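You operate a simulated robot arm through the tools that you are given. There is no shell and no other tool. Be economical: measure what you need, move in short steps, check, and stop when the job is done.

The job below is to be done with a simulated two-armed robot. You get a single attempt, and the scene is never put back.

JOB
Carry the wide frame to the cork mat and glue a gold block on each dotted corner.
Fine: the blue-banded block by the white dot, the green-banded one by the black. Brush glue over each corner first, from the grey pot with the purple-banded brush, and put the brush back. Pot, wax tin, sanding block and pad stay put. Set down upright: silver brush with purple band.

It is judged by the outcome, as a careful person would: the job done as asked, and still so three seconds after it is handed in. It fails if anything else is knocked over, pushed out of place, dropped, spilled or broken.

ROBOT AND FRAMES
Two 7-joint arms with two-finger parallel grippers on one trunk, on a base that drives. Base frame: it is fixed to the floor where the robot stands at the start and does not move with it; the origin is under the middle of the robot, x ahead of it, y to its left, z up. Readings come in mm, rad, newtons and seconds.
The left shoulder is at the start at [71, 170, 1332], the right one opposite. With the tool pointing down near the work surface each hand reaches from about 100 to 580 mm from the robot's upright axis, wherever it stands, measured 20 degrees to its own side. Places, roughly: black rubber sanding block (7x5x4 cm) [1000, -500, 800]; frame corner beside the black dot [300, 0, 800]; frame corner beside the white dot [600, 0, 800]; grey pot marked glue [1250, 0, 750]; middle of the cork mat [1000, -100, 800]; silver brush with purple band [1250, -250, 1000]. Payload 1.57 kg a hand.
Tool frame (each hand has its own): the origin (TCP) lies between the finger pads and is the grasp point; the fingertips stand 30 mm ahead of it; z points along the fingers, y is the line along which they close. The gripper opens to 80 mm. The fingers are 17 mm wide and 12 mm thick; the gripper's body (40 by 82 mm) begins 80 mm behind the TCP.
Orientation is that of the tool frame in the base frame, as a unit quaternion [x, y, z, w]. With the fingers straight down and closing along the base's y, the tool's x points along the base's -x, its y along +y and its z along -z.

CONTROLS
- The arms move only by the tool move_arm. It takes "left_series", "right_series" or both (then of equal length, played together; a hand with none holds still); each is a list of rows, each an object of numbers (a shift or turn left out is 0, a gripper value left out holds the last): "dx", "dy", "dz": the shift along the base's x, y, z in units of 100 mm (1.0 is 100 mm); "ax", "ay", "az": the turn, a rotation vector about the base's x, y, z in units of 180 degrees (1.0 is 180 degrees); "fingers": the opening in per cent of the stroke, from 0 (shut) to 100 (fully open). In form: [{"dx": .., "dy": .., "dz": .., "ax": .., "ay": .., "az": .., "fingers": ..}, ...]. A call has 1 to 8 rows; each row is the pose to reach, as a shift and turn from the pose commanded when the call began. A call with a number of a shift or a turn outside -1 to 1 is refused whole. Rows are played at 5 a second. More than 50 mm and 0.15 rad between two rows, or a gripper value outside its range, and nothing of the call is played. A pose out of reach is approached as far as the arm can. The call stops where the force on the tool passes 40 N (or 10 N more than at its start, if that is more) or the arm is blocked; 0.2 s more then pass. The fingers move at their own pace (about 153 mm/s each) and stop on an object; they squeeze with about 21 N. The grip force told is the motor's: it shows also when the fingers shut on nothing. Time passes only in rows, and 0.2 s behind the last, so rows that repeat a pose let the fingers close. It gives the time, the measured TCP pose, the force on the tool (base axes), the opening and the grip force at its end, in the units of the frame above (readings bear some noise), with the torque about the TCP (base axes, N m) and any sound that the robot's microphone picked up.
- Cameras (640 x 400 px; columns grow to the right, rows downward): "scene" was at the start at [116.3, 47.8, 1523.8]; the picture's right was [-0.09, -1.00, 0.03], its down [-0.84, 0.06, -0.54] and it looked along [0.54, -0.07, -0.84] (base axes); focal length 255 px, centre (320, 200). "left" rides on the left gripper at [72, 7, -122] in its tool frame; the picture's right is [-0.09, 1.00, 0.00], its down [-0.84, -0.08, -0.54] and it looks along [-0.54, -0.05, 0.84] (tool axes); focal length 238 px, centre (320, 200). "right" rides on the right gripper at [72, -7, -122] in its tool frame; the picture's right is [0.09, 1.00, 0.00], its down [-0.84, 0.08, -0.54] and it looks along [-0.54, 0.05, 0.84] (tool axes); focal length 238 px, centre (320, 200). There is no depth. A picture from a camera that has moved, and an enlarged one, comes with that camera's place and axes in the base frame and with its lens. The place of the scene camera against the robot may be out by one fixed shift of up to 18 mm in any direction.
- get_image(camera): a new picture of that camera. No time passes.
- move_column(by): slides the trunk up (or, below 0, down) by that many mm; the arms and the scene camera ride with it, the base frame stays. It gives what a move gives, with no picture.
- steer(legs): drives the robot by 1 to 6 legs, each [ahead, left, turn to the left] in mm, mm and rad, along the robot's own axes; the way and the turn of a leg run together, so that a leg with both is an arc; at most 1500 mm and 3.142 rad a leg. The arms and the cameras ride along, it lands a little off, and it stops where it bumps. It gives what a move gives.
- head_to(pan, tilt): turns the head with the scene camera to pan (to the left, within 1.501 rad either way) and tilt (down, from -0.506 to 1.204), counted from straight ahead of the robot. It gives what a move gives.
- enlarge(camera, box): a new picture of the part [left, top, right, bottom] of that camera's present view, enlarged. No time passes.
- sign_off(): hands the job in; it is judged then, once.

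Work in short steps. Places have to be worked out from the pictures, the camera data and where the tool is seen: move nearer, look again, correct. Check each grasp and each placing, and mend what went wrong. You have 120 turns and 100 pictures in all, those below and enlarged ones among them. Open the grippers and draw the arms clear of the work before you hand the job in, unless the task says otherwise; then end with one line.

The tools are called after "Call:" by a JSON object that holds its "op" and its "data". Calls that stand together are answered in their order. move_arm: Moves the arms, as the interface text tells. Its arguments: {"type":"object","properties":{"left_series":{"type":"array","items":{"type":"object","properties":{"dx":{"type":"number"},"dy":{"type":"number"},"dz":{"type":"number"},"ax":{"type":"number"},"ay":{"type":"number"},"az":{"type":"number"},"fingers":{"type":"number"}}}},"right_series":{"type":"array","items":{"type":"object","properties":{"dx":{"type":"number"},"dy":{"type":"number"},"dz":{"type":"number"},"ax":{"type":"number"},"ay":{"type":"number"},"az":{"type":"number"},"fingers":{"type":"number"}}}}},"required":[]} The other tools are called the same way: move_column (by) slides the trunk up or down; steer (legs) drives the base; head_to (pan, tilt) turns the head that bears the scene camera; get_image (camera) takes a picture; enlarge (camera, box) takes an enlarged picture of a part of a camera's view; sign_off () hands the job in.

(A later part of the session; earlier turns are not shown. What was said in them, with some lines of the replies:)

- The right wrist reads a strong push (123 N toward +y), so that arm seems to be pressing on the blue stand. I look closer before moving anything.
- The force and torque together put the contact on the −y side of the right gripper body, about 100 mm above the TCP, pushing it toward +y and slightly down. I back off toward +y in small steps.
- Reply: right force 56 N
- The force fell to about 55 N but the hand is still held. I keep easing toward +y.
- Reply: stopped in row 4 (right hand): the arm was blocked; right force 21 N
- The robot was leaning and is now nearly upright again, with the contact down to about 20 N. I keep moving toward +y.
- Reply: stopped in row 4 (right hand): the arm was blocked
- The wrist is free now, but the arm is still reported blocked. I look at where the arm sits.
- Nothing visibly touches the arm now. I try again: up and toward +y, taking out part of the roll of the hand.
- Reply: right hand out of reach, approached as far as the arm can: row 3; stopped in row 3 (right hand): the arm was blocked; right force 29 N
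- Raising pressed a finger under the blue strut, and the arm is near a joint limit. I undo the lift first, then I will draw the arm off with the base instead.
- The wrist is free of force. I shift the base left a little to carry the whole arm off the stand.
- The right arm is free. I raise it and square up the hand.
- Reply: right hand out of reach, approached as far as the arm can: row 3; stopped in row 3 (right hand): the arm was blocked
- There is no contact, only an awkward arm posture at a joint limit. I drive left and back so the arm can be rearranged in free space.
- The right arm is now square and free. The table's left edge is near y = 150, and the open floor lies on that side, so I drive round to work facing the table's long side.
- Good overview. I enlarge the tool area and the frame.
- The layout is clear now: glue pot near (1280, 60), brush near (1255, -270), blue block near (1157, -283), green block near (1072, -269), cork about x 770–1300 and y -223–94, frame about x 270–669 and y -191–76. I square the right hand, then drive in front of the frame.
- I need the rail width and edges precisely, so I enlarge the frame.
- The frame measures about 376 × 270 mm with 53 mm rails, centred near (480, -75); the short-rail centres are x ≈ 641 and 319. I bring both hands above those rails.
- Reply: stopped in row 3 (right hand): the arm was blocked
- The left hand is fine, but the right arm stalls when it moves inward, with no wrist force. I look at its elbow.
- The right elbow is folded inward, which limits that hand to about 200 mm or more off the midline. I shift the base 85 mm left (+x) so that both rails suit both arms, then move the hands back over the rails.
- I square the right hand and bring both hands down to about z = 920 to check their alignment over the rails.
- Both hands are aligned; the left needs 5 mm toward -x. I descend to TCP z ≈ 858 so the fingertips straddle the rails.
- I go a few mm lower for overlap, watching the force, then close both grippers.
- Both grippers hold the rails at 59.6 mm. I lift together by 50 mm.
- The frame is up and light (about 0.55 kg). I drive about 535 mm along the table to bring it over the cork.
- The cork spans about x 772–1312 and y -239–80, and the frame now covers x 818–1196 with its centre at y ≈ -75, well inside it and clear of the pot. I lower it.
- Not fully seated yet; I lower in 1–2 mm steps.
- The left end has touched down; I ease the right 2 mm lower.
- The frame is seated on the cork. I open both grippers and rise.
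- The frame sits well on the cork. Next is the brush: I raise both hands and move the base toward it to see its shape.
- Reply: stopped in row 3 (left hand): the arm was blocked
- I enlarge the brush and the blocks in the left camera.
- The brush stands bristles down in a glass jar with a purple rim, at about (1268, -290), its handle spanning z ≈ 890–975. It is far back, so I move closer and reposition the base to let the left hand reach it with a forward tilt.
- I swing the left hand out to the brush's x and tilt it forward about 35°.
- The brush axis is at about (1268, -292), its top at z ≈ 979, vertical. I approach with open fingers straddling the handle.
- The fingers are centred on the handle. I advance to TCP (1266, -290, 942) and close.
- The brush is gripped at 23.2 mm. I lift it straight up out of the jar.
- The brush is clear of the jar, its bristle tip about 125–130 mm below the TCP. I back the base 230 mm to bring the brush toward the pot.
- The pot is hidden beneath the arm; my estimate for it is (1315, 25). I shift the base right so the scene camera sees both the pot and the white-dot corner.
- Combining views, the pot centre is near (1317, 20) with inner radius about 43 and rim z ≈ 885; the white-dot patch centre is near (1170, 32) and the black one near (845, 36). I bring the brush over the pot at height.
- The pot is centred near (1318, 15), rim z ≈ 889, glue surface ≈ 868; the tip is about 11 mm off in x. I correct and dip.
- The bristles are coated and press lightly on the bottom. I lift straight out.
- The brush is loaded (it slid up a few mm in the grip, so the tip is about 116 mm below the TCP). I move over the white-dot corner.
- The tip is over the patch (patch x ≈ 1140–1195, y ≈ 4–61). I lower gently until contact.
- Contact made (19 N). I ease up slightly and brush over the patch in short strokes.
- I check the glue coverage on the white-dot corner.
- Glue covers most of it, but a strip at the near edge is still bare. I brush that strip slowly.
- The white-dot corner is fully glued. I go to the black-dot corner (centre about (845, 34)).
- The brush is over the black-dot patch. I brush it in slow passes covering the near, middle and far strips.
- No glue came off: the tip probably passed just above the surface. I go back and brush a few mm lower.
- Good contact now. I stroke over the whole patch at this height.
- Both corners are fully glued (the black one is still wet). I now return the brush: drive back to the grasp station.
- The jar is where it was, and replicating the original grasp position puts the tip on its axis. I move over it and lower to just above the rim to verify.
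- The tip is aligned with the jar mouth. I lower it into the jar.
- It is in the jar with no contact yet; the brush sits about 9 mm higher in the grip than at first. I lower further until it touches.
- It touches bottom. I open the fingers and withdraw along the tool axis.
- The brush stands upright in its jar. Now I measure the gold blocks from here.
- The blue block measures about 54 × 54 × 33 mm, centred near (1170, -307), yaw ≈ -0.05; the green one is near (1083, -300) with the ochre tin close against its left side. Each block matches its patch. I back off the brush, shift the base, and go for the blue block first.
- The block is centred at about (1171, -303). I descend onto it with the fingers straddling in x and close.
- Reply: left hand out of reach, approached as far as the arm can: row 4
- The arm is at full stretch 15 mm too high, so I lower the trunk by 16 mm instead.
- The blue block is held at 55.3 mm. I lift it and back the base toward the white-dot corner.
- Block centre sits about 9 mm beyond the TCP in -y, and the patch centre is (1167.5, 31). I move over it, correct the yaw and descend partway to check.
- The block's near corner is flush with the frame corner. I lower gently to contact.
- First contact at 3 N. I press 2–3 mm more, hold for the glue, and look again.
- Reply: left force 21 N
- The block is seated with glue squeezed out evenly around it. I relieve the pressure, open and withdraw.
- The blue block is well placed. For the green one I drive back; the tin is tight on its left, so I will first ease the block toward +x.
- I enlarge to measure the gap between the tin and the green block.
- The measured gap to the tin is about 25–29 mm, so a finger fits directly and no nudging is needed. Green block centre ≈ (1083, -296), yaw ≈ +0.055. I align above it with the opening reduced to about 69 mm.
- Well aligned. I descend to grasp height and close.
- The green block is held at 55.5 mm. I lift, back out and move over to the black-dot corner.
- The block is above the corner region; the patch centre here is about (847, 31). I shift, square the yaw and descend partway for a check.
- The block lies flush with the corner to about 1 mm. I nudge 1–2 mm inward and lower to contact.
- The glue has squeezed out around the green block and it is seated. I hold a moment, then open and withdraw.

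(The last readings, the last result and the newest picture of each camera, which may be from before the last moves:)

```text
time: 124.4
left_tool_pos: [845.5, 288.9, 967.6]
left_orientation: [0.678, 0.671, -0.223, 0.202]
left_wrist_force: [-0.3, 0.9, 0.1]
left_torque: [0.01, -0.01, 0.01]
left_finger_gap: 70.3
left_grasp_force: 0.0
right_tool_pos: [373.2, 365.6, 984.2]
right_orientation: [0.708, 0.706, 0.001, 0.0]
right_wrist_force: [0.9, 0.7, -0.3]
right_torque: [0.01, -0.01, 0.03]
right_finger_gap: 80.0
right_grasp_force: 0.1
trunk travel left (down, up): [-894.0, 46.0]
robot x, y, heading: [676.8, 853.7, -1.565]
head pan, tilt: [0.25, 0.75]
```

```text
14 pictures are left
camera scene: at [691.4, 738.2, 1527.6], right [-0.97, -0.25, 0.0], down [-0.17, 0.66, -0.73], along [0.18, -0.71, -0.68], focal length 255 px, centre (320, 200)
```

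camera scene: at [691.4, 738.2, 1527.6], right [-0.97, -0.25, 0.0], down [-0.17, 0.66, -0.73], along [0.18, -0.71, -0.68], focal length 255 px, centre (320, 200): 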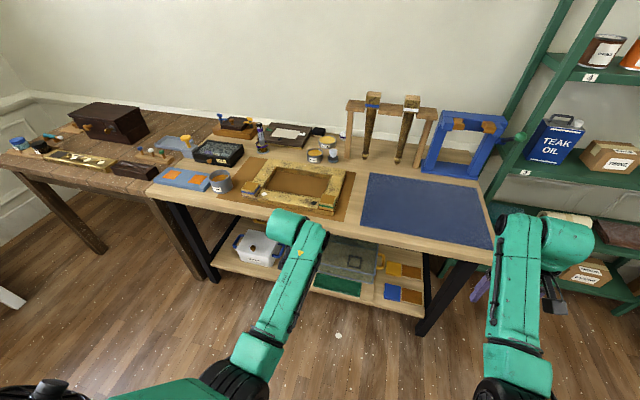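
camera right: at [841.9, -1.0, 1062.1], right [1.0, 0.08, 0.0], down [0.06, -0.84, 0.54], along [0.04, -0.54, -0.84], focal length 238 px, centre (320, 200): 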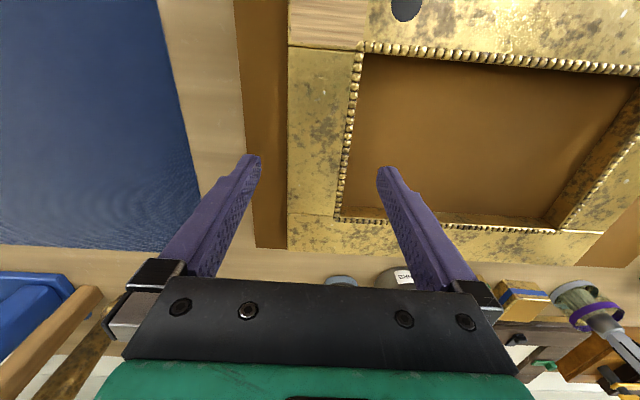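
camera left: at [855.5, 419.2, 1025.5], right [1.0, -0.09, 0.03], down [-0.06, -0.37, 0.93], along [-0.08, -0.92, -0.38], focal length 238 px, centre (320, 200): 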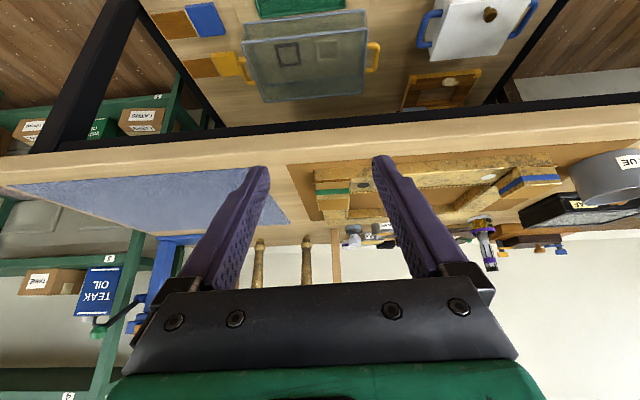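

I take one final close look at the result and the surroundings.

Call:
{"op": "enlarge", "data": {"camera": "scene", "box": [150, 80, 370, 220]}}

```text
2.86 times, centred on (260, 150) of scene
camera zoom: at [691.4, 738.2, 1527.6], right [-0.97, -0.25, 0.0], down [-0.17, 0.66, -0.73], along [0.18, -0.71, -0.68], focal length 728 px, centre (491, 343)
```

zoom: 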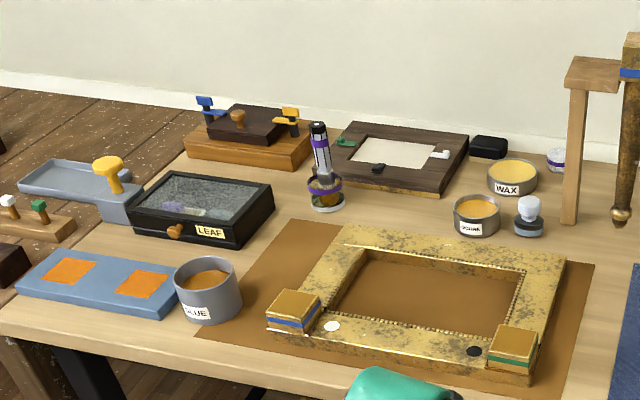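

Everything is in place: both blocks sit on their dotted corners, the brush is upright in its jar, and the other items are undisturbed. I open the left gripper fully and hand in.

Call:
{"op": "move_arm", "data": {"left_series": [{"fingers": 100}, {"fingers": 100}], "right_series": [{"fingers": 100}, {"fingers": 100}]}}

Call:
{"op": "sign_off", "data": {}}

```text
time: 125.0
left_tool_pos: [845.0, 289.5, 967.3]
left_orientation: [0.678, 0.671, -0.223, 0.202]
left_wrist_force: [0.2, -0.3, -0.6]
left_torque: [-0.02, 0.01, -0.02]
left_finger_gap: 79.6
left_grasp_force: 0.0
right_tool_pos: [374.0, 364.2, 984.3]
right_orientation: [0.708, 0.706, 0.002, 0.0]
right_wrist_force: [0.0, 0.7, 0.1]
right_torque: [0.02, 0.01, -0.02]
right_finger_gap: 79.9
right_grasp_force: 0.1
trunk travel left (down, up): [-894.0, 46.0]
robot x, y, heading: [675.3, 852.7, -1.571]
head pan, tilt: [0.25, 0.75]
```

```text
The job is handed in.
```

The job is done and handed in: the wide frame is on the cork mat, the blue-banded block is glued by the white dot and the green-banded one by the black, and the brush is upright in its jar; the right arm started jammed against the blue stand and I eased it off, with the stand looking upright afterwards.
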